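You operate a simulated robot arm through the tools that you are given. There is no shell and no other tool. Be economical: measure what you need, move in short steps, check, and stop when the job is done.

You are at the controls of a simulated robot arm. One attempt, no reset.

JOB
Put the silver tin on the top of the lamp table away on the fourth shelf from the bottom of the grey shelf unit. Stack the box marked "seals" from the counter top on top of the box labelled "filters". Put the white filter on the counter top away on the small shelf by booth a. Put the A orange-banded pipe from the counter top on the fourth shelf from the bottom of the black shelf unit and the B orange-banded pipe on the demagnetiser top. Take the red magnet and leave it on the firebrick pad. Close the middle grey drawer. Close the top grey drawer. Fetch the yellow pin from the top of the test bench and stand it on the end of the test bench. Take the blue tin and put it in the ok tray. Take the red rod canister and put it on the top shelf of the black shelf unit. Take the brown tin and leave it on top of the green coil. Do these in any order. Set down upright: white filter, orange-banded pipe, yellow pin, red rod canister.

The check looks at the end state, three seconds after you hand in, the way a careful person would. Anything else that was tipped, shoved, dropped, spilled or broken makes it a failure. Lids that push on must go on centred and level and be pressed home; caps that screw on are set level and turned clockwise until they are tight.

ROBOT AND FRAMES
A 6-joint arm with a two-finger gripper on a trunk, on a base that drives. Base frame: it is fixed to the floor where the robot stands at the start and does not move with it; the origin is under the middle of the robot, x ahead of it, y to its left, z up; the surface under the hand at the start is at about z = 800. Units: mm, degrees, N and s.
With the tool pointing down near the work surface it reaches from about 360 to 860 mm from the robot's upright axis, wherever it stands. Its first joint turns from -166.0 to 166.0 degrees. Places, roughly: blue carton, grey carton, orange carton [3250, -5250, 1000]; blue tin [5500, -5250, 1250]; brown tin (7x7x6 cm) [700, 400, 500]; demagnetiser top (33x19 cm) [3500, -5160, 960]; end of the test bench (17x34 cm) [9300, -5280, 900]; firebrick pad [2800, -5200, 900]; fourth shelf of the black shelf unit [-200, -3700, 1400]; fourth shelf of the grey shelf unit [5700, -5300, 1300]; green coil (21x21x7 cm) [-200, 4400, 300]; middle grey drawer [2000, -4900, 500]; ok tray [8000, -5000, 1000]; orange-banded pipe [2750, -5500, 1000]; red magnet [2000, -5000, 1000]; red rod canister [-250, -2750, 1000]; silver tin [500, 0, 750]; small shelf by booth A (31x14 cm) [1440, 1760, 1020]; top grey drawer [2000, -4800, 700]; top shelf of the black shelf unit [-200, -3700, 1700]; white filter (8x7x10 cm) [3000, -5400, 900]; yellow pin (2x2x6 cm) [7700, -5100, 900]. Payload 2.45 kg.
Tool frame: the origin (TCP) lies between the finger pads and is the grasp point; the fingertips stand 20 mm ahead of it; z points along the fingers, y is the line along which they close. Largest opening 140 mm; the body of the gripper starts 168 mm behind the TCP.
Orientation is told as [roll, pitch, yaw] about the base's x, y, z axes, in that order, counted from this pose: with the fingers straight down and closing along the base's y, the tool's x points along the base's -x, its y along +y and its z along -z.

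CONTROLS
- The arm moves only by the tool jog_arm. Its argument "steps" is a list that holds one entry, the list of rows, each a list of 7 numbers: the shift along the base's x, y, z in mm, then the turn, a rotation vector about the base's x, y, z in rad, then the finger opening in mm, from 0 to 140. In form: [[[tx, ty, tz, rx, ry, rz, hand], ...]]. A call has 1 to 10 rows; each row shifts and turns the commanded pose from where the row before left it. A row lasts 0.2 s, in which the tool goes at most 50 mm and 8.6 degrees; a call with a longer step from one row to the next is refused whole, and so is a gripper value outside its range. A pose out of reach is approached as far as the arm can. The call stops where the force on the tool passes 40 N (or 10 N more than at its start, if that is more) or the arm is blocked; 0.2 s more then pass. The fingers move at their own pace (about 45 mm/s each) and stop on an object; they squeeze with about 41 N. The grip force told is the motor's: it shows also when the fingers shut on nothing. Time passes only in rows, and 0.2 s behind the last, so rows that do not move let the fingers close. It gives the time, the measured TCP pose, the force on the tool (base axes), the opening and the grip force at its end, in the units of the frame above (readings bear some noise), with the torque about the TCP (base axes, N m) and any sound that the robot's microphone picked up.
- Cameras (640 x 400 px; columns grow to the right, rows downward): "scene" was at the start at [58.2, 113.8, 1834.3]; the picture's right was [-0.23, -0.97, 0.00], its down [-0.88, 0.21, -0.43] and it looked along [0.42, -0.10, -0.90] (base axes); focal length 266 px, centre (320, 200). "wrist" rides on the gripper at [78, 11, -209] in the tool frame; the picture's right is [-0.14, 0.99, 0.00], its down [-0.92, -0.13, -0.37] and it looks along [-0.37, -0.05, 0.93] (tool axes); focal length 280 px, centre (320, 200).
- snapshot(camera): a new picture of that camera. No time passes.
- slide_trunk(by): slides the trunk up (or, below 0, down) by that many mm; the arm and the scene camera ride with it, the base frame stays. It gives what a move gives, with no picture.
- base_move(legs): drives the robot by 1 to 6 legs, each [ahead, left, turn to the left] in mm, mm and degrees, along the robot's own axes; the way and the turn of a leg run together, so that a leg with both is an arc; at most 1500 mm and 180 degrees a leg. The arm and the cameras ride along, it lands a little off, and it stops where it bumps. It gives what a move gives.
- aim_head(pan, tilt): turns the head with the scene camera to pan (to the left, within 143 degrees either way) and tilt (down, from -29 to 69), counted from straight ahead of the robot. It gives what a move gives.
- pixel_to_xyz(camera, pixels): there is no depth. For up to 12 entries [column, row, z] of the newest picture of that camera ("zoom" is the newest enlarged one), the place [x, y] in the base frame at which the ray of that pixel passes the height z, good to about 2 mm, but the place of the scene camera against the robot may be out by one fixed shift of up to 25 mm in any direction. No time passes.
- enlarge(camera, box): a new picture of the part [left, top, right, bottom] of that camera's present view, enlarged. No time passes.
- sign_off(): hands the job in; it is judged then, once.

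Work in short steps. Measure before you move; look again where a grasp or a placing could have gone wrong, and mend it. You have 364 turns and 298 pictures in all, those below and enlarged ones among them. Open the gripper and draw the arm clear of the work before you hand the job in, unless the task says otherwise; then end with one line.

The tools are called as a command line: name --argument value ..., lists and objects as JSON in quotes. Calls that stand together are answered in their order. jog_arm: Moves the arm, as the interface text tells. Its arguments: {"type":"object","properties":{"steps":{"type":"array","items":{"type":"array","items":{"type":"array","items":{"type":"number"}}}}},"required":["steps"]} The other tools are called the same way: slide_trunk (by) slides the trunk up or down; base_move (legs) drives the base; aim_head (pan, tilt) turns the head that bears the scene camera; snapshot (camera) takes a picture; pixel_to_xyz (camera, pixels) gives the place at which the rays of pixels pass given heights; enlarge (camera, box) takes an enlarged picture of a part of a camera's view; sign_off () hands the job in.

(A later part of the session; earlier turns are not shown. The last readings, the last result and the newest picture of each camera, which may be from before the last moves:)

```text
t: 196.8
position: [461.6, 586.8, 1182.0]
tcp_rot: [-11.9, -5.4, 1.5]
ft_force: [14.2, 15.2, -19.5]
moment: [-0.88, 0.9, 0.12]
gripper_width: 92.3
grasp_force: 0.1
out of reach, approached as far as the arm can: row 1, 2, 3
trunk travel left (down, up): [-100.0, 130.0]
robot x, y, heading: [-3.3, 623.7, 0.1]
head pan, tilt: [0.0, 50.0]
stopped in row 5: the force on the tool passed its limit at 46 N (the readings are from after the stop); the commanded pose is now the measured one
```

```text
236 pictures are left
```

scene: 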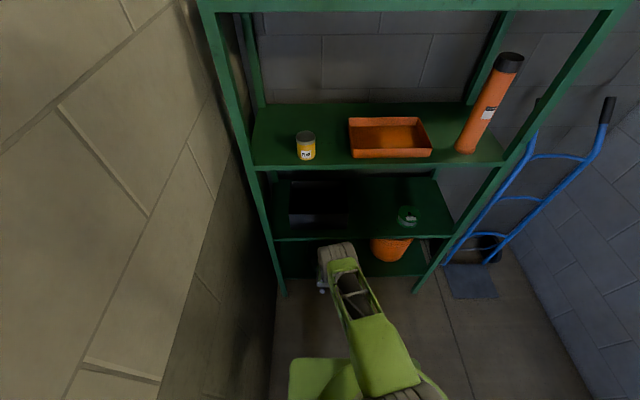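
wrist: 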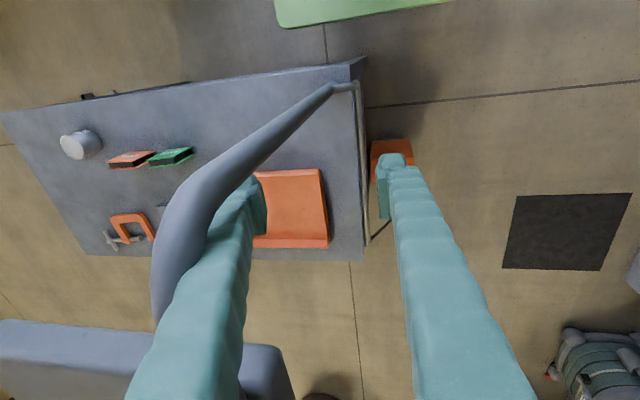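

The handle is taller than I assumed and I touched it; no more chained moves near it. Move the hand away (+y, then up) and check the cart.

jog_arm --steps '[[[0, 30, 0, 0, 0, 0, 92], [0, 40, 10, 0, 0, 0, 92], [0, 20, 40, 0, 0, 0, 92], [0, 0, 45, 0, 0, 0, 92], [0, 0, 45, 0, 0, 0, 92]]]'

snapshot --camera "wrist"

```text
t: 198.0
position: [461.9, 673.2, 1315.0]
tcp_rot: [-14.0, -6.2, 1.5]
ft_force: [-0.4, -0.1, 0.5]
moment: [-0.01, 0.01, -0.01]
gripper_width: 92.2
grasp_force: 0.0
out of reach, approached as far as the arm can: row 4, 5
trunk travel left (down, up): [-100.0, 130.0]
robot x, y, heading: [1.7, 622.3, 0.3]
head pan, tilt: [0.0, 50.0]
```

```text
235 pictures are left
```

wrist: 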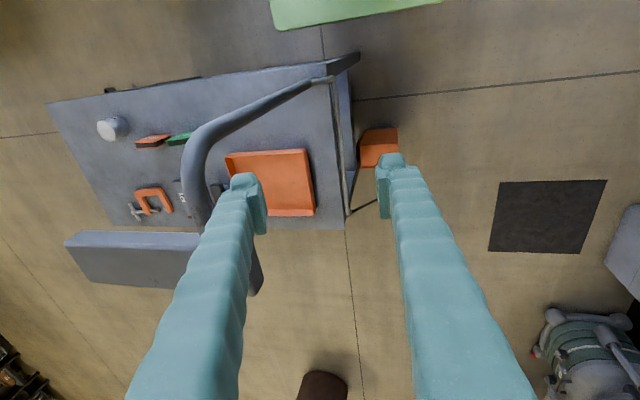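

pixel_to_xyz --camera "wrist" --pixels '[[328, 62, 750], [344, 228, 750], [47, 103, 750], [112, 133, 790], [205, 130, 1250], [325, 80, 750]]'

aim_head --pan -30 --tilt 45

snapshot --camera "scene"

```text
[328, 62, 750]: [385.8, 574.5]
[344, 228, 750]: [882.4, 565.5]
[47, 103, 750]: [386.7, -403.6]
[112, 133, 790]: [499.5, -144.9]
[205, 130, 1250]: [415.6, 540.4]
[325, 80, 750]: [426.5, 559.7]
```

```text
t: 199.0
position: [461.5, 674.3, 1315.1]
tcp_rot: [-14.0, -6.1, 1.5]
ft_force: [-0.7, -1.5, -0.6]
moment: [-0.01, 0.0, -0.01]
gripper_width: 92.3
grasp_force: 0.0
trunk travel left (down, up): [-100.0, 130.0]
robot x, y, heading: [0.7, 621.2, 0.5]
head pan, tilt: [-30.0, 45.0]
```

```text
234 pictures are left
```

scene: 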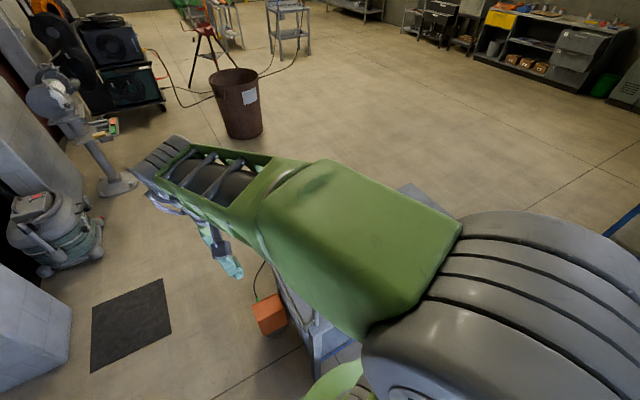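

The cart corners agree with earlier ones (top at z≈800), so it hasn't moved. The "handle" is the lamp. I retract the hand to the same pose in which I passed it before.

jog_arm --steps '[[[-20, 15, 0, 0.08, 0, 0, 92], [-20, 15, 0, 0.08, 0, 0, 92], [-20, 10, 0, 0.085, 0.05, 0, 92], [-25, 0, 0, 0, 0.05, 0, 92], [-25, 0, 0, 0, 0, 0, 92]]]'

```text
t: 200.2
position: [359.8, 717.0, 1279.2]
tcp_rot: [-12.2, -8.6, 1.1]
ft_force: [-0.8, 0.1, 0.1]
moment: [0.03, -0.04, 0.04]
gripper_width: 91.9
grasp_force: 0.0
out of reach, approached as far as the arm can: row 1, 2, 3, 4, 5
trunk travel left (down, up): [-100.0, 130.0]
robot x, y, heading: [-0.8, 625.4, 0.1]
head pan, tilt: [-30.0, 45.0]
```

slide_trunk --by 120

base_move --legs '[[-60, 0, 0]]'

snapshot --camera "wrist"

```text
t: 201.7
position: [359.6, 717.4, 1399.4]
tcp_rot: [-12.3, -8.5, 1.1]
ft_force: [-1.0, 0.8, -0.2]
moment: [-0.02, 0.02, 0.02]
gripper_width: 91.8
grasp_force: 0.1
trunk travel left (down, up): [-220.0, 10.0]
robot x, y, heading: [-1.5, 624.5, 0.3]
head pan, tilt: [-30.0, 45.0]
```

```text
t: 202.7
position: [299.6, 716.2, 1398.7]
tcp_rot: [-12.4, -8.6, 1.1]
ft_force: [-1.4, 0.3, -0.3]
moment: [0.01, -0.08, 0.03]
gripper_width: 92.0
grasp_force: 0.0
trunk travel left (down, up): [-220.0, 10.0]
robot x, y, heading: [-59.6, 621.9, 0.2]
head pan, tilt: [-30.0, 45.0]
```

```text
233 pictures are left
```

wrist: 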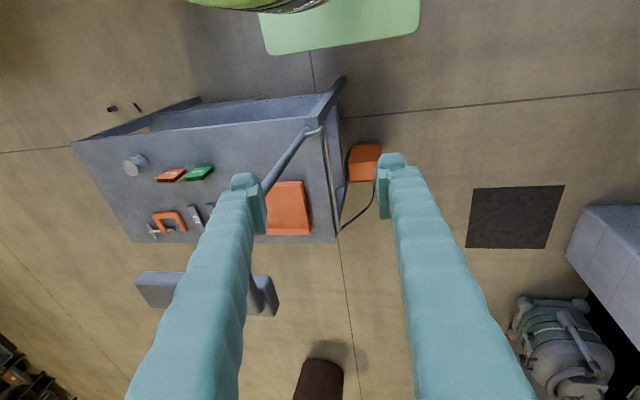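

Hand is now well back (x 300) and high (1399). Drive right 800 mm past the lamp.

base_move --legs '[[0, -800, 0]]'

snapshot --camera "wrist"

```text
t: 210.1
position: [305.3, -82.2, 1398.8]
tcp_rot: [-12.1, -8.5, 1.2]
ft_force: [0.0, -0.3, 0.1]
moment: [0.03, 0.02, 0.01]
gripper_width: 92.2
grasp_force: 0.1
trunk travel left (down, up): [-220.0, 10.0]
robot x, y, heading: [-54.3, -178.5, 0.4]
head pan, tilt: [-30.0, 45.0]
```

```text
232 pictures are left
```

wrist: 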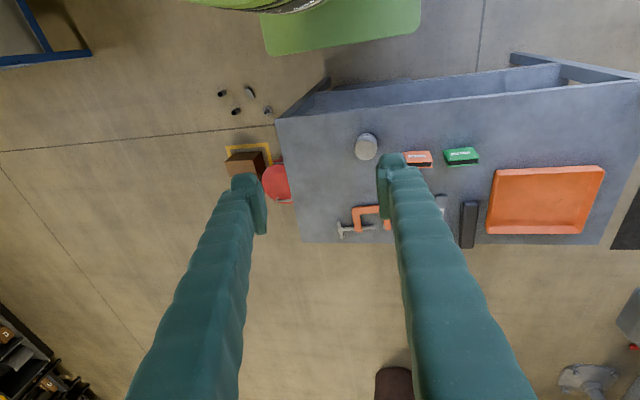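

Past the lamp. Now extend forward and straighten the hand.

jog_arm --steps '[[[30, 0, -30, 0, 0, 0, 100], [30, 0, -30, 0, 0, 0, 100], [30, 0, -30, 0.07, 0.05, 0, 100], [30, 0, -30, 0.07, 0.05, 0, 100], [30, 0, -30, 0.07, 0.05, 0, 100], [0, 0, -40, 0, 0, 0, 100], [0, 0, -40, 0, 0, 0, 100], [0, 0, -40, 0, 0, 0, 100]]]'

snapshot --camera "wrist"

```text
t: 211.9
position: [438.1, -83.8, 1086.9]
tcp_rot: [-8.0, -5.7, 0.7]
ft_force: [-0.8, 1.2, -0.9]
moment: [0.0, -0.04, 0.01]
gripper_width: 99.9
grasp_force: 0.1
out of reach, approached as far as the arm can: row 3, 4, 5
trunk travel left (down, up): [-220.0, 10.0]
robot x, y, heading: [-54.2, -179.3, 0.5]
head pan, tilt: [-30.0, 45.0]
```

```text
231 pictures are left
```

wrist: 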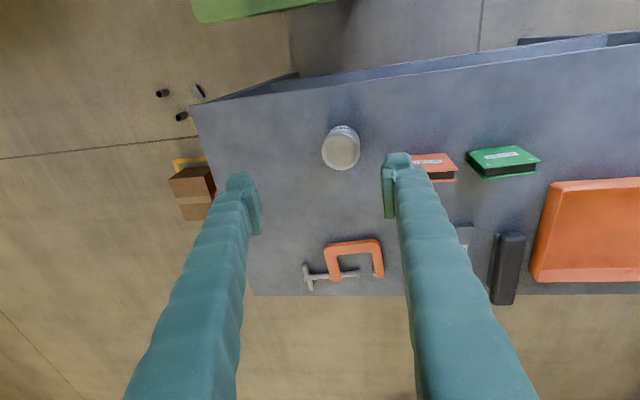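

jog_arm --steps '[[[0, -10, 0, 0.07, 0.05, 0, 100], [0, -10, 0, 0.07, 0.05, 0, 100]]]'

snapshot --camera "wrist"

```text
t: 212.5
position: [434.0, -94.2, 1085.0]
tcp_rot: [-4.5, -3.3, 0.4]
ft_force: [-0.1, 0.0, 0.1]
moment: [-0.03, -0.05, -0.01]
gripper_width: 100.1
grasp_force: 0.1
out of reach, approached as far as the arm can: row 1, 2
trunk travel left (down, up): [-220.0, 10.0]
robot x, y, heading: [-56.6, -176.5, 0.1]
head pan, tilt: [-30.0, 45.0]
```

```text
230 pictures are left
```

wrist: 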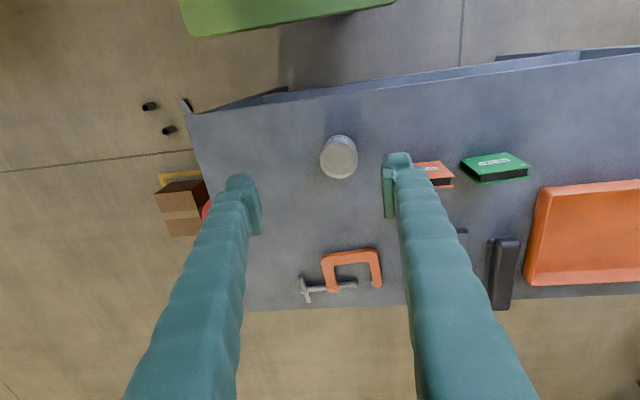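

enlarge --camera "wrist" --box '[290, 110, 390, 190]'

pixel_to_xyz --camera "wrist" --pixels '[[338, 158, 860], [338, 158, 880], [320, 160, 870], [357, 160, 870], [340, 140, 800], [187, 115, 800], [250, 310, 800]]'

```text
5.00 times, centred on (340, 150) of wrist
```

zoom: 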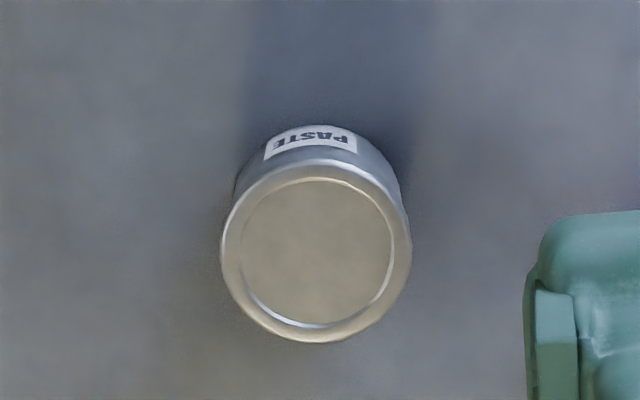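

```text
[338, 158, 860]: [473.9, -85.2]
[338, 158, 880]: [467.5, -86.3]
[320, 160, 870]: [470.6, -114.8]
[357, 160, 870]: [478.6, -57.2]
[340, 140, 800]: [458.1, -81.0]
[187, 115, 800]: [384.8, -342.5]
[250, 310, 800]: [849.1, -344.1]
```

The tin is at about (476, −84), lid z≈870. For the shelf I need a tilted grip, only reachable from the cart's far side, so I raise the hand and drive round the right side (clear of the floor parts).

jog_arm --steps '[[[0, 0, 45, 0, 0, 0, 100], [0, 0, 45, 0, 0, 0, 100], [-10, 0, 45, 0, 0, 0, 100], [-10, 0, 45, 0, 0, 0, 100]]]'

base_move --legs '[[0, -1195, 0]]'

aim_head --pan 0 --tilt 45

snapshot --camera "scene"

snapshot --camera "wrist"

```text
t: 213.5
position: [397.1, -99.6, 1225.2]
tcp_rot: [-8.0, -5.8, 0.7]
ft_force: [-0.3, 0.1, 0.1]
moment: [-0.01, 0.02, 0.0]
gripper_width: 99.8
grasp_force: 0.1
out of reach, approached as far as the arm can: row 1, 2, 3, 4
trunk travel left (down, up): [-220.0, 10.0]
robot x, y, heading: [-56.9, -180.5, 0.6]
head pan, tilt: [-30.0, 45.0]
```

```text
t: 224.2
position: [399.4, -1293.2, 1224.0]
tcp_rot: [-8.1, -5.8, 0.0]
ft_force: [0.3, 0.3, 0.0]
moment: [0.03, -0.04, -0.02]
gripper_width: 99.8
grasp_force: 0.1
trunk travel left (down, up): [-220.0, 10.0]
robot x, y, heading: [-54.9, -1370.0, -0.3]
head pan, tilt: [-30.0, 45.0]
```

```text
t: 225.1
position: [400.5, -1293.0, 1222.5]
tcp_rot: [-8.1, -5.8, 0.0]
ft_force: [-0.8, 0.4, -0.1]
moment: [0.02, -0.05, 0.0]
gripper_width: 100.0
grasp_force: 0.0
trunk travel left (down, up): [-220.0, 10.0]
robot x, y, heading: [-56.5, -1364.5, -0.2]
head pan, tilt: [0.0, 45.0]
```

```text
228 pictures are left
```

scene: 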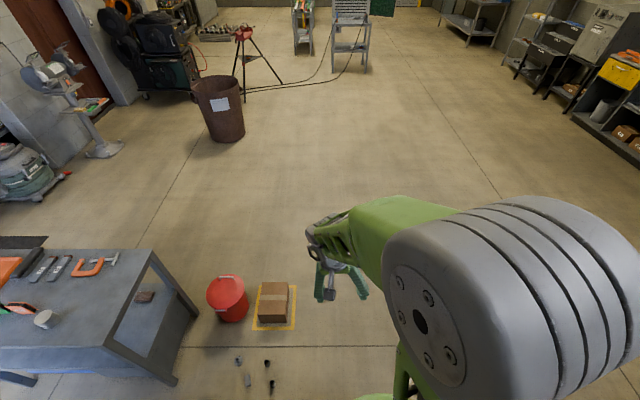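

```text
227 pictures are left
```

wrist: 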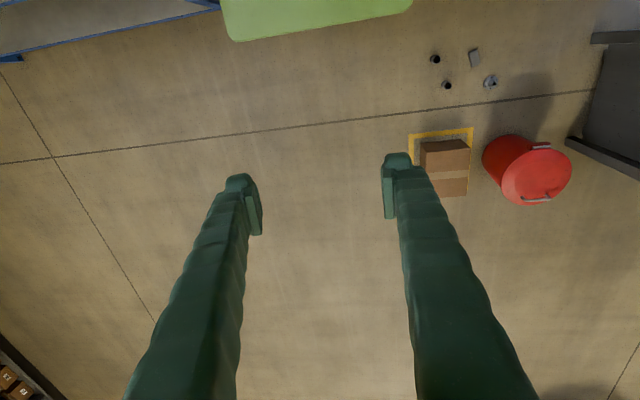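

pixel_to_xyz --camera "scene" --pixels '[[297, 325, 0], [270, 388, 0], [205, 300, 250], [248, 320, 0]]'

```text
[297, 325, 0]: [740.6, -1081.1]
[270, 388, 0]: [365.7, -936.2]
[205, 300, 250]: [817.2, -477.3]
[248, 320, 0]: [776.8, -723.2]
```

Shift 70 mm right for clearance, then ahead, left and turn around.

base_move --legs '[[0, -70, 0], [1450, 0, 0], [330, 0, 0], [0, 1350, 0], [0, 0, 180]]'

snapshot --camera "scene"

```text
t: 254.0
position: [1262.4, -146.0, 1225.4]
tcp_rot: [-8.1, -5.8, 178.8]
ft_force: [-0.6, -0.1, 0.5]
moment: [0.04, -0.01, 0.0]
gripper_width: 99.7
grasp_force: 0.0
trunk travel left (down, up): [-220.0, 10.0]
robot x, y, heading: [1717.9, -79.3, 178.4]
head pan, tilt: [0.0, 45.0]
```

```text
226 pictures are left
```

scene: 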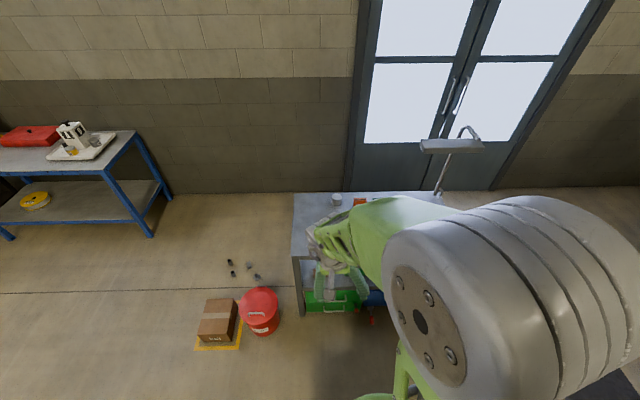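

jog_arm --steps '[[[-42, 8, -20, 0, 0, 0, 100], [-42, 8, -20, 0, 0, 0, 100], [-40, 8, -20, -0.04, 0.1, 0, 100], [-40, 8, -20, -0.04, 0.11, 0, 100], [-40, 8, -20, -0.03, 0.11, 0, 100], [-40, 8, -20, -0.03, 0.12, 0, 100], [-30, 8, -30, 0, 0.12, 0, 100], [-30, 8, -30, 0, 0.12, 0, 100]]]'

snapshot --camera "wrist"

```text
t: 256.0
position: [996.3, -24.1, 1052.4]
tcp_rot: [2.2, -39.7, 156.6]
ft_force: [0.1, -1.2, -0.8]
moment: [-0.02, 0.0, 0.0]
gripper_width: 100.1
grasp_force: 0.1
out of reach, approached as far as the arm can: row 6
trunk travel left (down, up): [-220.0, 10.0]
robot x, y, heading: [1716.1, -80.0, 178.4]
head pan, tilt: [0.0, 45.0]
stopped in row 8: the arm was blocked; the commanded pose is now the measured one
```

```text
225 pictures are left
```

wrist: 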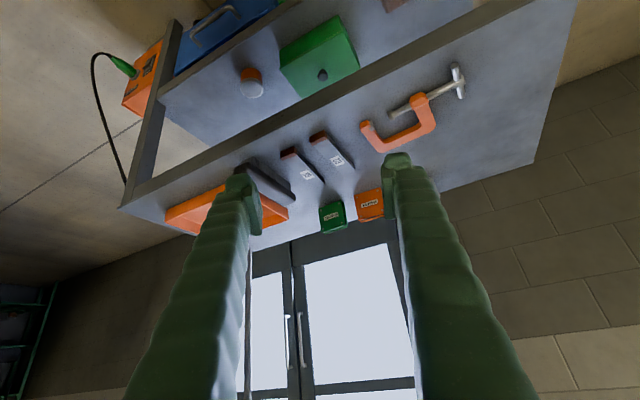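

snapshot --camera "scene"

```text
224 pictures are left
```

scene: 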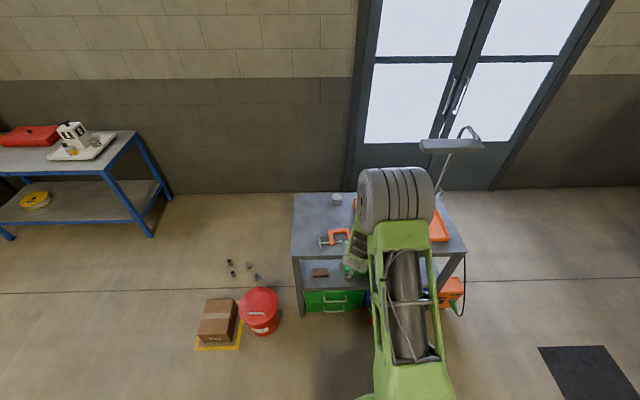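

The elbow has swung forward because the pose is too folded. I back the base off 350 mm and extend the arm further out instead.

base_move --legs '[[-350, 0, 1.6]]'

jog_arm --steps '[[[-40, -5, 0, 0, 0, 0, 100], [-40, -5, 0, 0, 0, 0.1, 100], [-40, -5, 0, 0, 0, 0.1, 100], [-30, -5, 0, 0, 0, 0.1, 100], [-30, -5, 0, 0, 0, 0.1, 100]]]'

snapshot --camera "scene"

```text
t: 258.2
position: [1345.9, -50.0, 1053.2]
tcp_rot: [2.1, -39.7, 158.2]
ft_force: [-1.0, 0.0, -0.2]
moment: [0.0, 0.01, 0.0]
gripper_width: 99.9
grasp_force: 0.1
trunk travel left (down, up): [-220.0, 10.0]
robot x, y, heading: [2070.0, -83.8, 179.9]
head pan, tilt: [0.0, 45.0]
```

```text
t: 259.4
position: [1163.5, -72.3, 1049.9]
tcp_rot: [2.8, -39.7, 179.7]
ft_force: [0.1, -0.1, -0.3]
moment: [0.04, 0.04, 0.03]
gripper_width: 99.8
grasp_force: 0.1
trunk travel left (down, up): [-220.0, 10.0]
robot x, y, heading: [2066.2, -84.5, 180.0]
head pan, tilt: [0.0, 45.0]
```

```text
223 pictures are left
```

scene: 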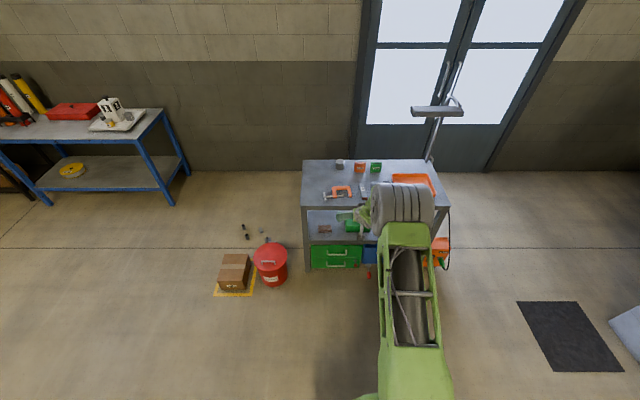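

Good pose at 903 mm distance. Lower to z≈960 and drive 500 mm forward, then measure the tin.

jog_arm --steps '[[[0, 0, -40, 0, 0, 0, 100], [0, 0, -40, 0, 0, 0, 100]]]'

base_move --legs '[[450, 0, 0]]'

snapshot --camera "wrist"

snapshot --camera "scene"

```text
t: 260.0
position: [1163.5, -74.9, 971.7]
tcp_rot: [2.1, -39.7, -179.0]
ft_force: [-1.0, -0.7, 0.3]
moment: [-0.06, 0.0, -0.02]
gripper_width: 100.1
grasp_force: 0.1
trunk travel left (down, up): [-220.0, 10.0]
robot x, y, heading: [2072.5, -90.5, 180.0]
head pan, tilt: [0.0, 45.0]
```

```text
t: 262.8
position: [713.6, -76.0, 969.9]
tcp_rot: [2.0, -39.7, -178.8]
ft_force: [0.4, 1.1, 0.2]
moment: [-0.04, 0.02, -0.01]
gripper_width: 99.9
grasp_force: 0.0
trunk travel left (down, up): [-220.0, 10.0]
robot x, y, heading: [1617.6, -88.0, -179.8]
head pan, tilt: [0.0, 45.0]
```

```text
222 pictures are left
```

wrist: 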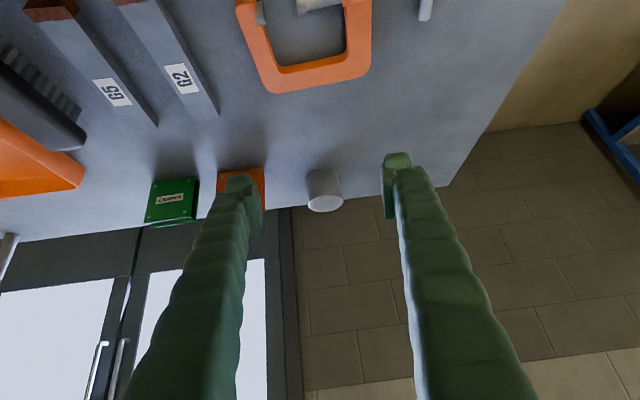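

```text
221 pictures are left
```

scene: 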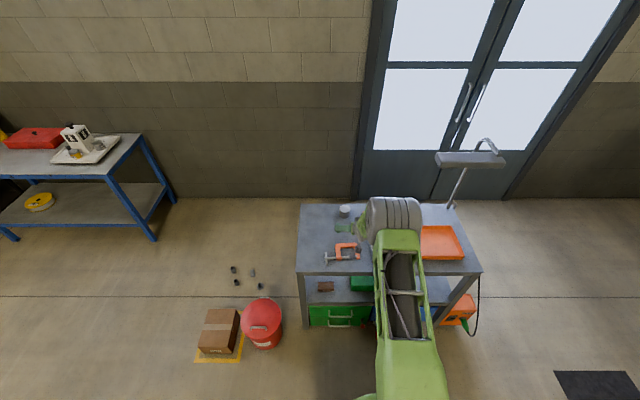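

pixel_to_xyz --camera "wrist" --pixels '[[325, 203, 865], [325, 203, 855], [323, 170, 800], [306, 196, 860], [343, 196, 860]]'

jog_arm --steps '[[[0, 0, -40, 0, 0, 0, 95], [0, 0, -40, 0, 0, 0, 95]]]'

```text
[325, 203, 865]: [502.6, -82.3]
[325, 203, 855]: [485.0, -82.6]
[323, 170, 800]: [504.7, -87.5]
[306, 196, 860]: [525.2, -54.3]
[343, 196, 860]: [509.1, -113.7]
```

```text
t: 263.4
position: [714.8, -78.1, 890.2]
tcp_rot: [2.1, -39.8, -178.9]
ft_force: [0.6, 0.3, 0.4]
moment: [0.01, 0.0, -0.02]
gripper_width: 95.2
grasp_force: 0.1
trunk travel left (down, up): [-220.0, 10.0]
robot x, y, heading: [1619.7, -89.5, -179.7]
head pan, tilt: [0.0, 45.0]
```

base_move --legs '[[180, 0, 0]]'

snapshot --camera "wrist"

```text
t: 264.9
position: [536.2, -78.7, 889.2]
tcp_rot: [2.1, -39.6, -178.7]
ft_force: [-0.7, -0.3, -0.2]
moment: [-0.02, 0.03, 0.0]
gripper_width: 95.0
grasp_force: 0.0
trunk travel left (down, up): [-220.0, 10.0]
robot x, y, heading: [1436.2, -88.1, -179.8]
head pan, tilt: [0.0, 45.0]
```

```text
220 pictures are left
```

wrist: 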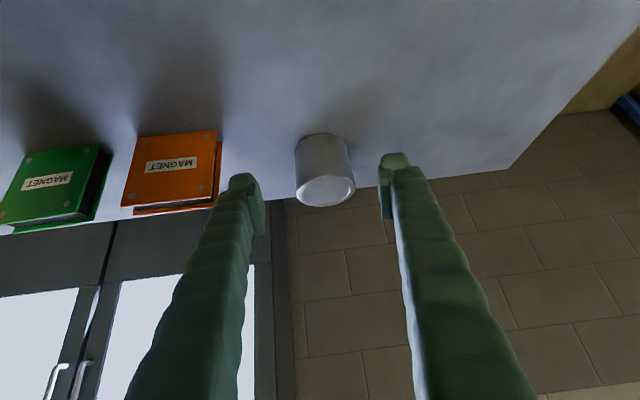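

pixel_to_xyz --camera "wrist" --pixels '[[222, 200, 830], [222, 200, 800], [325, 188, 850], [322, 135, 800]]'

jog_arm --steps '[[[-20, -3, -15, 0, 0, 0, 90], [-20, -3, -15, 0, 0, 0, 90], [-15, 0, -12, 0, 0, 0, 90]]]'

snapshot --camera "wrist"

```text
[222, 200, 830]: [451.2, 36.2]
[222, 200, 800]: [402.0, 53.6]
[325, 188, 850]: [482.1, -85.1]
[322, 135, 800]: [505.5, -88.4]
```

```text
t: 265.7
position: [482.8, -82.6, 847.1]
tcp_rot: [2.0, -39.8, -178.7]
ft_force: [-0.2, -0.1, -0.9]
moment: [0.0, -0.02, 0.02]
gripper_width: 90.2
grasp_force: 0.0
trunk travel left (down, up): [-220.0, 10.0]
robot x, y, heading: [1442.7, -89.4, -179.7]
head pan, tilt: [0.0, 45.0]
```

```text
219 pictures are left
```

wrist: 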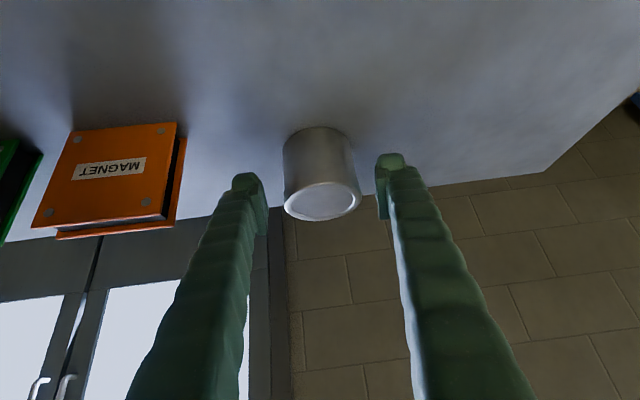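

Close to the regrip picture; a little lower and forward, then close.

jog_arm --steps '[[[-6, 0, -9, 0, 0, 0, 90], [0, 0, 0, 0, 0, 0, 40], [0, 0, 0, 0, 0, 0, 40], [0, 0, 0, 0, 0, 0, 40], [0, 0, 0, 0, 0, 0, 40]]]'

snapshot --camera "wrist"

```text
t: 266.9
position: [479.1, -84.3, 842.5]
tcp_rot: [2.1, -39.7, -178.7]
ft_force: [0.3, 0.2, 1.9]
moment: [0.12, 0.04, 0.0]
gripper_width: 60.9
grasp_force: 41.2
out of reach, approached as far as the arm can: row 1
trunk travel left (down, up): [-220.0, 10.0]
robot x, y, heading: [1441.2, -87.7, -179.6]
head pan, tilt: [0.0, 45.0]
```

```text
218 pictures are left
```

wrist: 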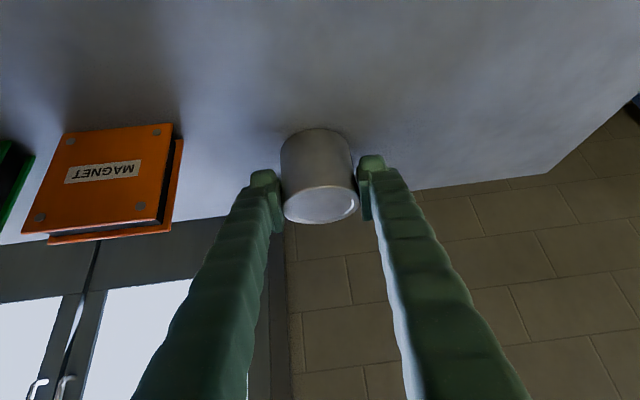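

Gripped. Lift and back out.

jog_arm --steps '[[[5, 0, 30, 0, 0, 0, 40], [5, 0, 30, 0, 0, 0, 40]]]'

base_move --legs '[[-550, 0, 0]]'

snapshot --camera "wrist"

```text
t: 267.5
position: [490.4, -85.2, 902.1]
tcp_rot: [2.1, -39.6, -178.7]
ft_force: [-0.1, -1.3, -2.0]
moment: [-0.03, 0.05, -0.04]
gripper_width: 61.2
grasp_force: 41.0
trunk travel left (down, up): [-220.0, 10.0]
robot x, y, heading: [1443.9, -87.9, -179.7]
head pan, tilt: [0.0, 45.0]
```

```text
t: 270.6
position: [1038.0, -81.3, 902.2]
tcp_rot: [2.1, -39.7, -178.7]
ft_force: [-0.9, 0.3, -2.1]
moment: [-0.04, -0.02, 0.03]
gripper_width: 60.9
grasp_force: 41.3
trunk travel left (down, up): [-220.0, 10.0]
robot x, y, heading: [1991.9, -85.8, -179.9]
head pan, tilt: [0.0, 45.0]
```

```text
217 pictures are left
```

wrist: 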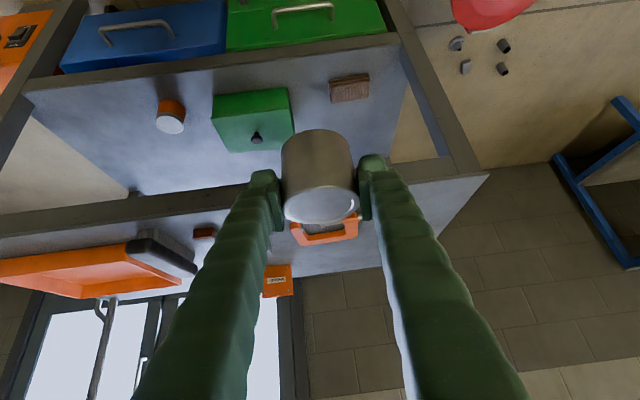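

Held. Turn to face −y and drive diagonally across open floor toward the grey shelf unit.

base_move --legs '[[0, 0, 90], [900, 300, 0], [900, 1000, 0], [900, 1100, 0], [800, 1100, 0]]'

snapshot --camera "scene"

```text
t: 307.1
position: [5521.7, -4505.3, 903.0]
tcp_rot: [2.1, -39.6, -87.5]
ft_force: [-0.7, 0.8, -0.9]
moment: [0.01, 0.01, -0.01]
gripper_width: 60.5
grasp_force: 40.9
trunk travel left (down, up): [-220.0, 10.0]
robot x, y, heading: [5505.6, -3553.1, -88.5]
head pan, tilt: [0.0, 45.0]
```

```text
216 pictures are left
```

scene: 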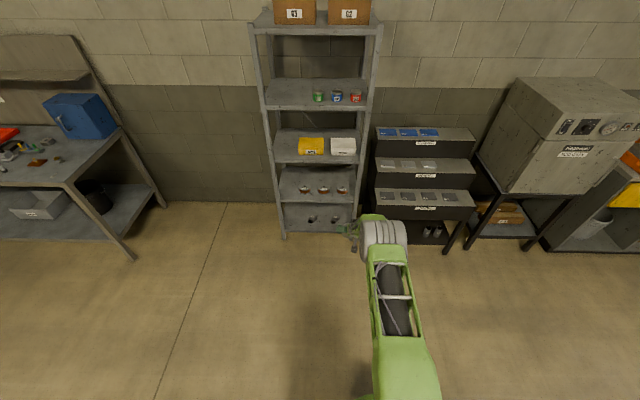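

enlarge --camera "scene" --box '[240, 0, 400, 250]'

enlarge --camera "scene" --box '[250, 60, 390, 150]'

pixel_to_xyz --camera "scene" --pixels '[[284, 238, 0], [268, 110, 1220], [371, 113, 1220], [268, 110, 1300], [319, 101, 1220], [338, 101, 1220], [356, 102, 1220], [275, 160, 850], [356, 97, 1270]]'

```text
1.60 times, centred on (320, 125) of scene
```

zoom: 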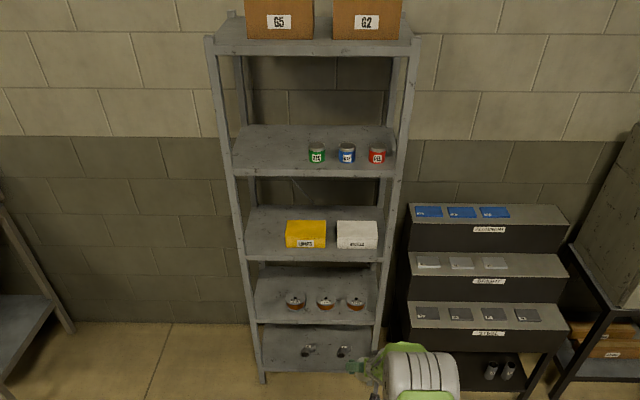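

```text
4.44 times, centred on (320, 105) of scene
```

zoom: 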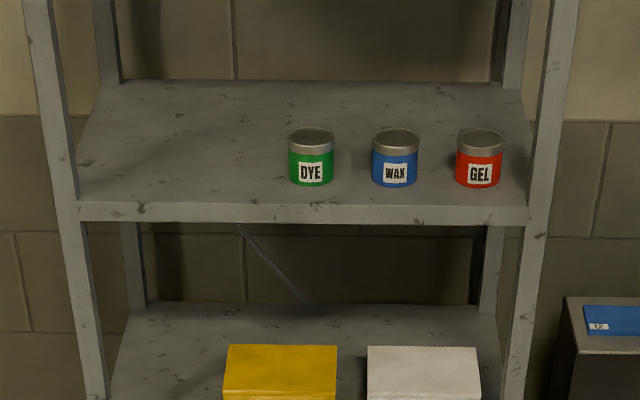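

```text
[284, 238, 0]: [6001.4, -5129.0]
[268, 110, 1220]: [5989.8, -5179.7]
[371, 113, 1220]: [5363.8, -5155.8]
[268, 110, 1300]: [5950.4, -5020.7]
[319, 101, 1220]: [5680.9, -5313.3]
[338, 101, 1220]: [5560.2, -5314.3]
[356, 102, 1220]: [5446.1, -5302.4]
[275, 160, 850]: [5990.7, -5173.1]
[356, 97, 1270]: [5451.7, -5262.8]
```

The fourth shelf holds green, blue (WAX) and red tins; its left part (x≈5800) is free. Raise the hand to z≈1400 and pull it a bit closer.

jog_arm --steps '[[[0, 12, 46, 0, 0, 0, 40], [0, 12, 46, 0, 0, 0, 40], [0, 12, 46, 0, 0, 0, 40], [0, 12, 46, 0, 0, 0, 40], [0, 12, 46, 0, 0, 0, 40], [0, 12, 46, 0, 0, 0, 40], [0, 12, 46, 0, 0, 0, 40], [0, 12, 46, 0, 0, 0, 40], [0, 12, 46, 0, 0, 0, 40], [0, 12, 46, 0, 0, 0, 40]]]'

```text
t: 309.3
position: [5514.8, -4382.5, 1360.7]
tcp_rot: [2.7, -40.0, -87.5]
ft_force: [-0.5, 0.9, -2.1]
moment: [-0.03, -0.01, -0.02]
gripper_width: 60.4
grasp_force: 41.2
out of reach, approached as far as the arm can: row 10
trunk travel left (down, up): [-220.0, 10.0]
robot x, y, heading: [5505.2, -3556.5, -88.4]
head pan, tilt: [0.0, 45.0]
```

slide_trunk --by 10

base_move --legs '[[450, 320, -1.5]]'

snapshot --camera "wrist"

snapshot --camera "scene"

```text
t: 309.9
position: [5516.3, -4385.6, 1369.1]
tcp_rot: [2.8, -39.9, -87.5]
ft_force: [-0.5, -0.7, -2.8]
moment: [-0.01, 0.0, 0.05]
gripper_width: 60.5
grasp_force: 40.4
trunk travel left (down, up): [-230.0, 0.0]
robot x, y, heading: [5499.7, -3553.6, -88.7]
head pan, tilt: [0.0, 45.0]
```

```text
t: 313.3
position: [5824.9, -4831.6, 1369.4]
tcp_rot: [2.8, -39.9, -88.7]
ft_force: [0.3, 0.8, -2.4]
moment: [-0.03, 0.01, 0.03]
gripper_width: 60.3
grasp_force: 41.4
trunk travel left (down, up): [-230.0, 0.0]
robot x, y, heading: [5831.5, -4000.3, -89.9]
head pan, tilt: [0.0, 45.0]
```

```text
213 pictures are left
```

wrist: 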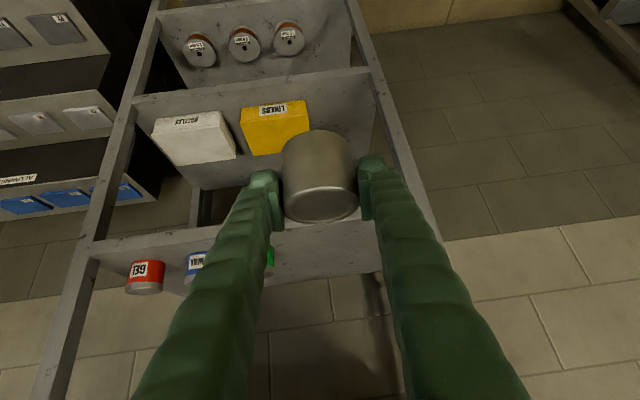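

```text
212 pictures are left
```

scene: 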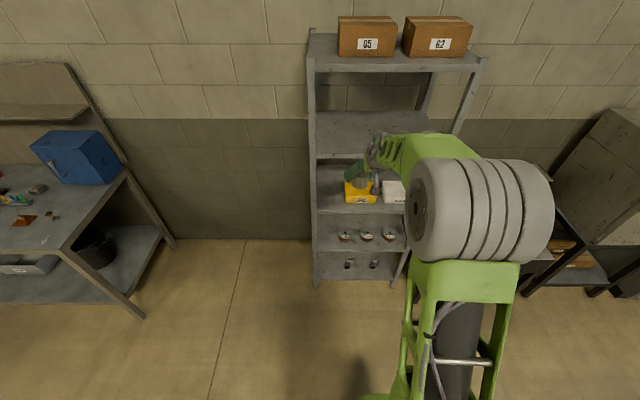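

enlarge --camera "wrist" --box '[60, 200, 300, 350]'

pixel_to_xyz --camera "wrist" --pixels '[[150, 251, 1250], [150, 251, 1270], [150, 251, 1290], [150, 238, 1260], [135, 190, 890], [100, 262, 1270]]'

```text
2.67 times, centred on (180, 275) of wrist
```

zoom: 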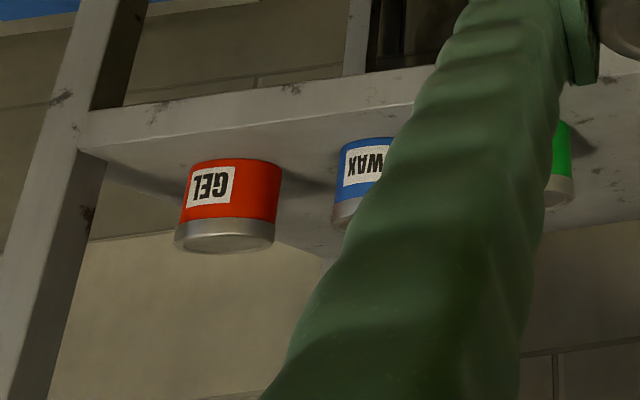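

```text
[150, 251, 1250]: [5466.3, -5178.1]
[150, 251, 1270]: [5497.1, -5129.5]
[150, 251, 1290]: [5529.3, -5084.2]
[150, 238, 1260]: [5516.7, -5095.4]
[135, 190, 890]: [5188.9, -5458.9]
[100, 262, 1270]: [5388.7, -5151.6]
```

Fourth shelf top ≈ z 1267; the tin base rides at ≈1329. Drive in 400 mm.

base_move --legs '[[400, 0, 0]]'

snapshot --camera "wrist"

```text
t: 315.8
position: [5831.9, -5228.8, 1370.0]
tcp_rot: [2.8, -39.9, -88.5]
ft_force: [0.3, -0.4, -1.7]
moment: [0.0, 0.07, -0.04]
gripper_width: 60.6
grasp_force: 41.1
trunk travel left (down, up): [-230.0, 0.0]
robot x, y, heading: [5831.9, -4397.7, -89.6]
head pan, tilt: [0.0, 45.0]
```

```text
210 pictures are left
```

wrist: 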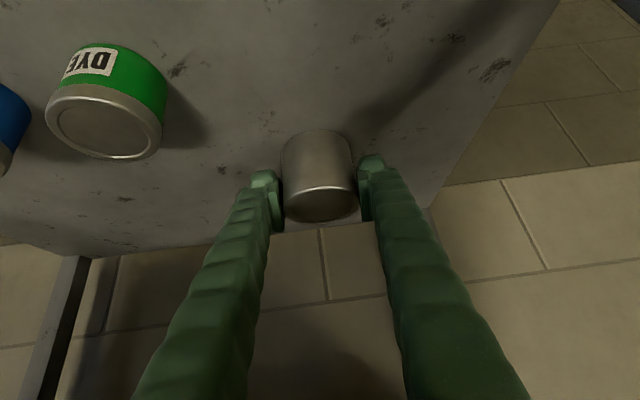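

Clear of the neighbours and over the shelf. Lower until contact.

jog_arm --steps '[[[0, 0, -20, 0, 0, 0, 40], [0, 0, -20, 0, 0, 0, 40], [0, 0, -8, 0, 0, 0, 40], [0, 0, -4, 0, 0, 0, 40], [0, 0, -4, 0, 0, 0, 40], [0, 0, -4, 0, 0, 0, 40], [0, 0, -4, 0, 0, 0, 40], [0, 0, -4, 0, 0, 0, 40], [0, 0, -4, 0, 0, 0, 40]]]'

```text
t: 317.2
position: [5829.8, -5233.7, 1318.9]
tcp_rot: [2.6, -41.0, -88.5]
ft_force: [1.2, -4.9, 10.2]
moment: [0.05, 0.2, 0.07]
gripper_width: 61.2
grasp_force: 41.3
trunk travel left (down, up): [-230.0, 0.0]
robot x, y, heading: [5835.4, -4397.7, -89.6]
head pan, tilt: [0.0, 45.0]
stopped in row 7: the force on the tool passed its limit at 40 N (the readings are from after the stop); the commanded pose is now the measured one
```

jog_arm --steps '[[[0, 0, 0, 0, 0, 0, 85], [0, 0, 0, 0, 0, 0, 85], [0, 0, 0, 0, 0, 0, 85]]]'

snapshot --camera "wrist"

```text
t: 318.0
position: [5831.1, -5232.4, 1315.3]
tcp_rot: [2.8, -40.5, -88.6]
ft_force: [1.3, 0.6, -0.5]
moment: [0.0, 0.02, 0.01]
gripper_width: 85.0
grasp_force: 0.1
trunk travel left (down, up): [-230.0, 0.0]
robot x, y, heading: [5833.4, -4398.1, -89.3]
head pan, tilt: [0.0, 45.0]
```

```text
209 pictures are left
```

wrist: 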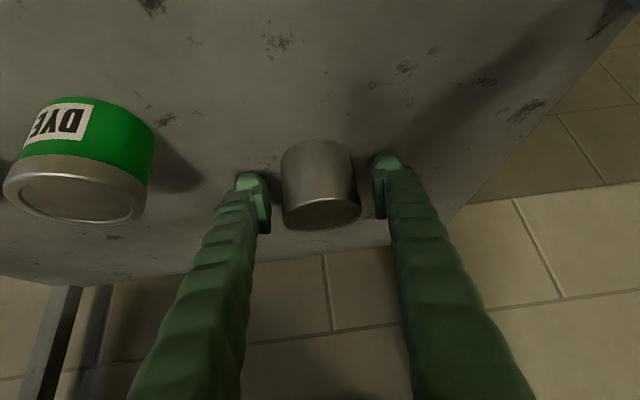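

Silver tin stands. Back out, then shift toward the blue tin.

base_move --legs '[[-250, 0, 0]]'

snapshot --camera "wrist"

```text
t: 319.8
position: [5829.6, -4978.3, 1316.1]
tcp_rot: [2.7, -40.6, -88.5]
ft_force: [0.2, -0.3, 0.2]
moment: [-0.02, -0.03, 0.02]
gripper_width: 84.9
grasp_force: 0.0
trunk travel left (down, up): [-230.0, 0.0]
robot x, y, heading: [5832.0, -4145.7, -89.7]
head pan, tilt: [0.0, 45.0]
```

```text
208 pictures are left
```

wrist: 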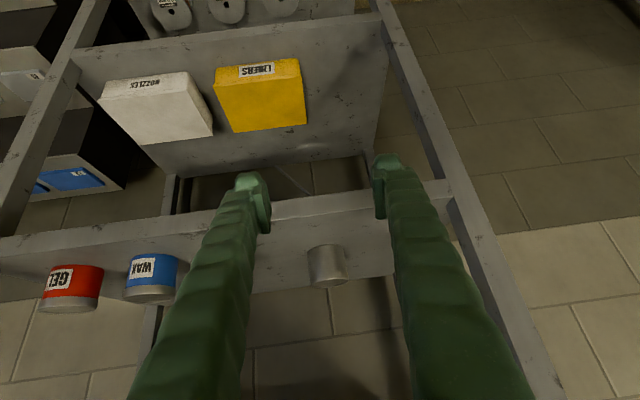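

pixel_to_xyz --camera "wrist" --pixels '[[152, 294, 1327], [152, 256, 1270], [328, 283, 1327], [325, 248, 1270]]'

```text
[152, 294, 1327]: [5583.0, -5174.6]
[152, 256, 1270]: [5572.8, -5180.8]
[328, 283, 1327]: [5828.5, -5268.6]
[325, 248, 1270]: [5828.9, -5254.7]
```

enlarge --camera "wrist" --box '[0, 160, 400, 340]'

pixel_to_xyz --camera "wrist" --pixels '[[50, 267, 1270], [152, 243, 1270], [300, 225, 1270], [420, 200, 1270]]'

```text
1.60 times, centred on (200, 250) of wrist
```

zoom: 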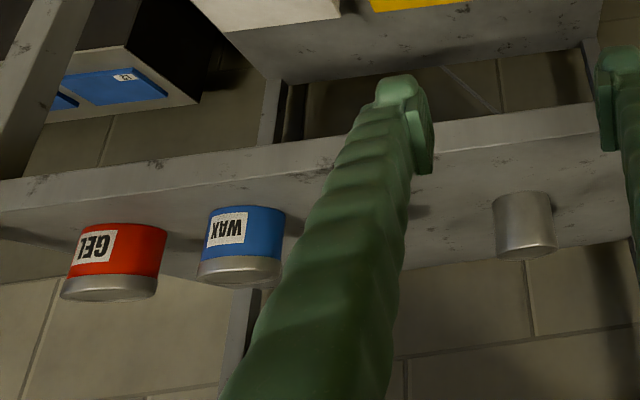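

```text
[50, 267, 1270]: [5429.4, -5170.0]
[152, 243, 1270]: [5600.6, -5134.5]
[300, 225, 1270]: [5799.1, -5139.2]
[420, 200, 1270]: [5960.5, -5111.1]
```

Relative to the silver tin, the blue tin's grasp TCP should be ≈(5575, −5158). Shift right 254 mm and ahead 80, then recheck.

base_move --legs '[[0, -254, 0], [80, 0, 0]]'

snapshot --camera "wrist"

```text
t: 323.3
position: [5575.7, -5063.5, 1316.0]
tcp_rot: [2.8, -40.7, -88.4]
ft_force: [0.3, -0.3, -0.8]
moment: [0.01, 0.0, -0.01]
gripper_width: 85.2
grasp_force: 0.1
trunk travel left (down, up): [-230.0, 0.0]
robot x, y, heading: [5571.6, -4228.3, -89.4]
head pan, tilt: [0.0, 45.0]
```

```text
206 pictures are left
```

wrist: 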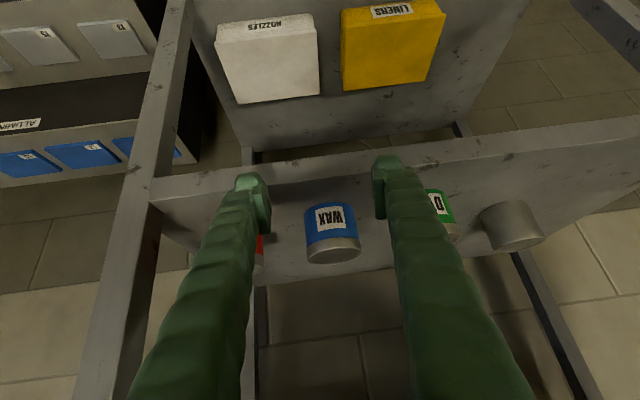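

jog_arm --steps '[[[8, 0, 0, 0, 0, 0, 88]]]'

base_move --legs '[[75, 0, 0]]'

snapshot --camera "wrist"

```text
t: 323.7
position: [5584.0, -5060.9, 1316.7]
tcp_rot: [2.6, -40.6, -88.5]
ft_force: [0.1, 0.0, 0.2]
moment: [0.03, 0.02, -0.01]
gripper_width: 88.0
grasp_force: 0.1
trunk travel left (down, up): [-230.0, 0.0]
robot x, y, heading: [5580.2, -4227.9, -89.5]
head pan, tilt: [0.0, 45.0]
```

```text
t: 324.8
position: [5584.1, -5136.2, 1314.1]
tcp_rot: [2.7, -40.5, -88.5]
ft_force: [0.1, -0.9, -0.6]
moment: [0.03, 0.02, 0.0]
gripper_width: 88.1
grasp_force: 0.1
trunk travel left (down, up): [-230.0, 0.0]
robot x, y, heading: [5573.8, -4301.4, -89.3]
head pan, tilt: [0.0, 45.0]
```

```text
205 pictures are left
```

wrist: 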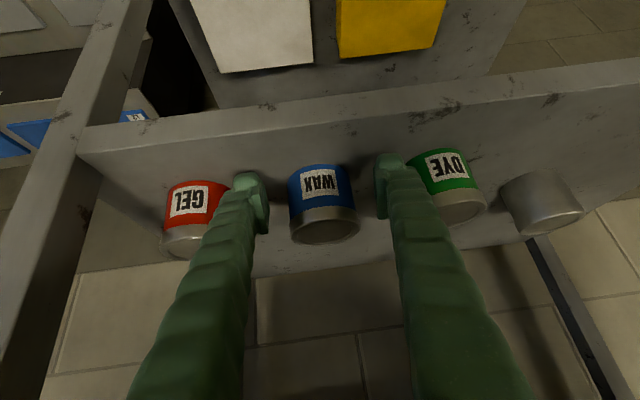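

base_move --legs '[[45, 0, 0]]'

snapshot --camera "wrist"

```text
t: 325.7
position: [5583.3, -5182.0, 1314.6]
tcp_rot: [2.7, -40.5, -88.4]
ft_force: [-0.6, -0.2, -0.5]
moment: [0.07, 0.0, 0.04]
gripper_width: 87.8
grasp_force: 0.0
trunk travel left (down, up): [-230.0, 0.0]
robot x, y, heading: [5578.1, -4342.9, -89.3]
head pan, tilt: [0.0, 45.0]
```

```text
204 pictures are left
```

wrist: 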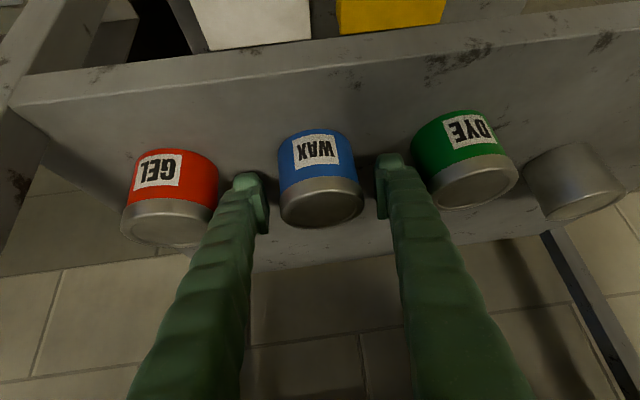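

jog_arm --steps '[[[0, 0, -2, 0, 0, 0, 40], [0, 0, 0, 0, 0, 0, 40], [0, 0, 0, 0, 0, 0, 40], [0, 0, 0, 0, 0, 0, 40]]]'

jog_arm --steps '[[[0, 0, 15, 0, 0, 0, 40], [0, 0, 20, 0, 0, 0, 40]]]'

snapshot --camera "wrist"

```text
t: 326.7
position: [5584.7, -5180.0, 1313.3]
tcp_rot: [2.7, -40.5, -88.5]
ft_force: [1.0, -1.9, 3.7]
moment: [-0.01, -0.09, 0.02]
gripper_width: 63.2
grasp_force: 40.7
trunk travel left (down, up): [-230.0, 0.0]
robot x, y, heading: [5573.9, -4350.1, -89.8]
head pan, tilt: [0.0, 45.0]
```

```text
t: 327.3
position: [5583.9, -5179.2, 1348.1]
tcp_rot: [2.7, -40.5, -88.4]
ft_force: [-0.3, 0.3, -1.4]
moment: [-0.01, -0.02, 0.0]
gripper_width: 63.6
grasp_force: 41.0
trunk travel left (down, up): [-230.0, 0.0]
robot x, y, heading: [5578.0, -4346.8, -89.5]
head pan, tilt: [0.0, 45.0]
```

```text
203 pictures are left
```

wrist: 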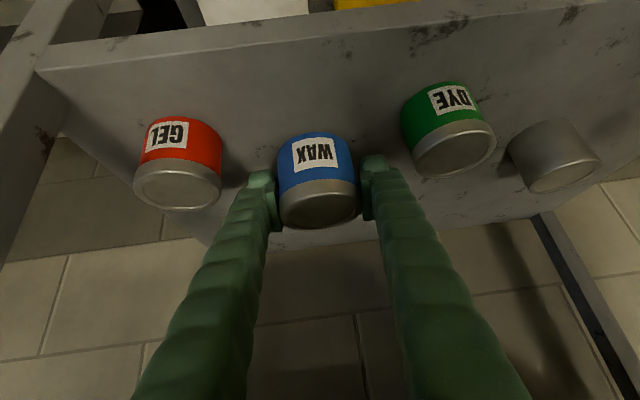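

Blue tin lifted. Back off and drive left toward the test bench.

base_move --legs '[[-600, 0, 0], [0, 1200, 0], [0, 1100, 0]]'

snapshot --camera "scene"

snapshot --camera "wrist"

```text
t: 350.8
position: [7905.5, -4580.0, 1347.4]
tcp_rot: [2.8, -40.7, -88.5]
ft_force: [-0.9, -0.2, -2.1]
moment: [-0.05, -0.04, -0.01]
gripper_width: 63.0
grasp_force: 40.9
trunk travel left (down, up): [-230.0, 0.0]
robot x, y, heading: [7899.6, -3742.5, -89.6]
head pan, tilt: [0.0, 45.0]
```

```text
202 pictures are left
```

scene: 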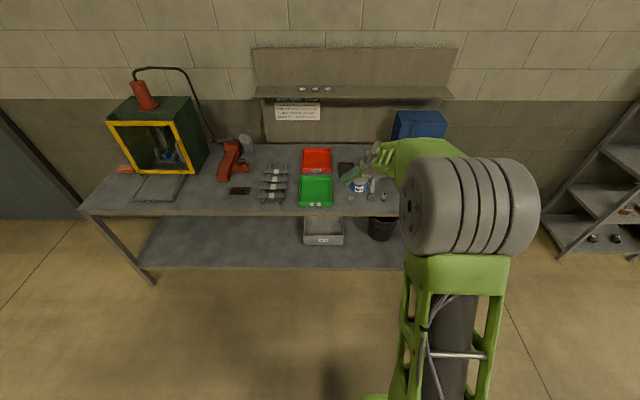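

```text
201 pictures are left
```

wrist: 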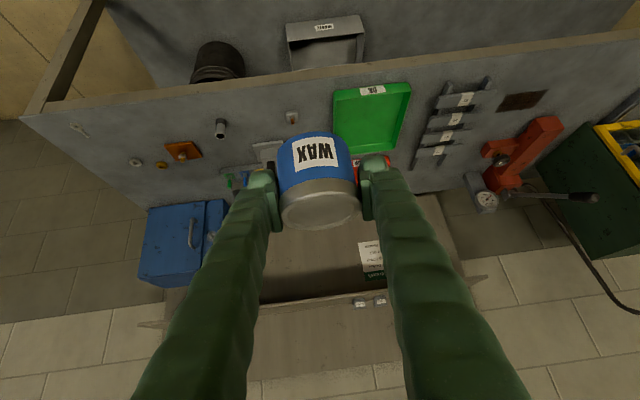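

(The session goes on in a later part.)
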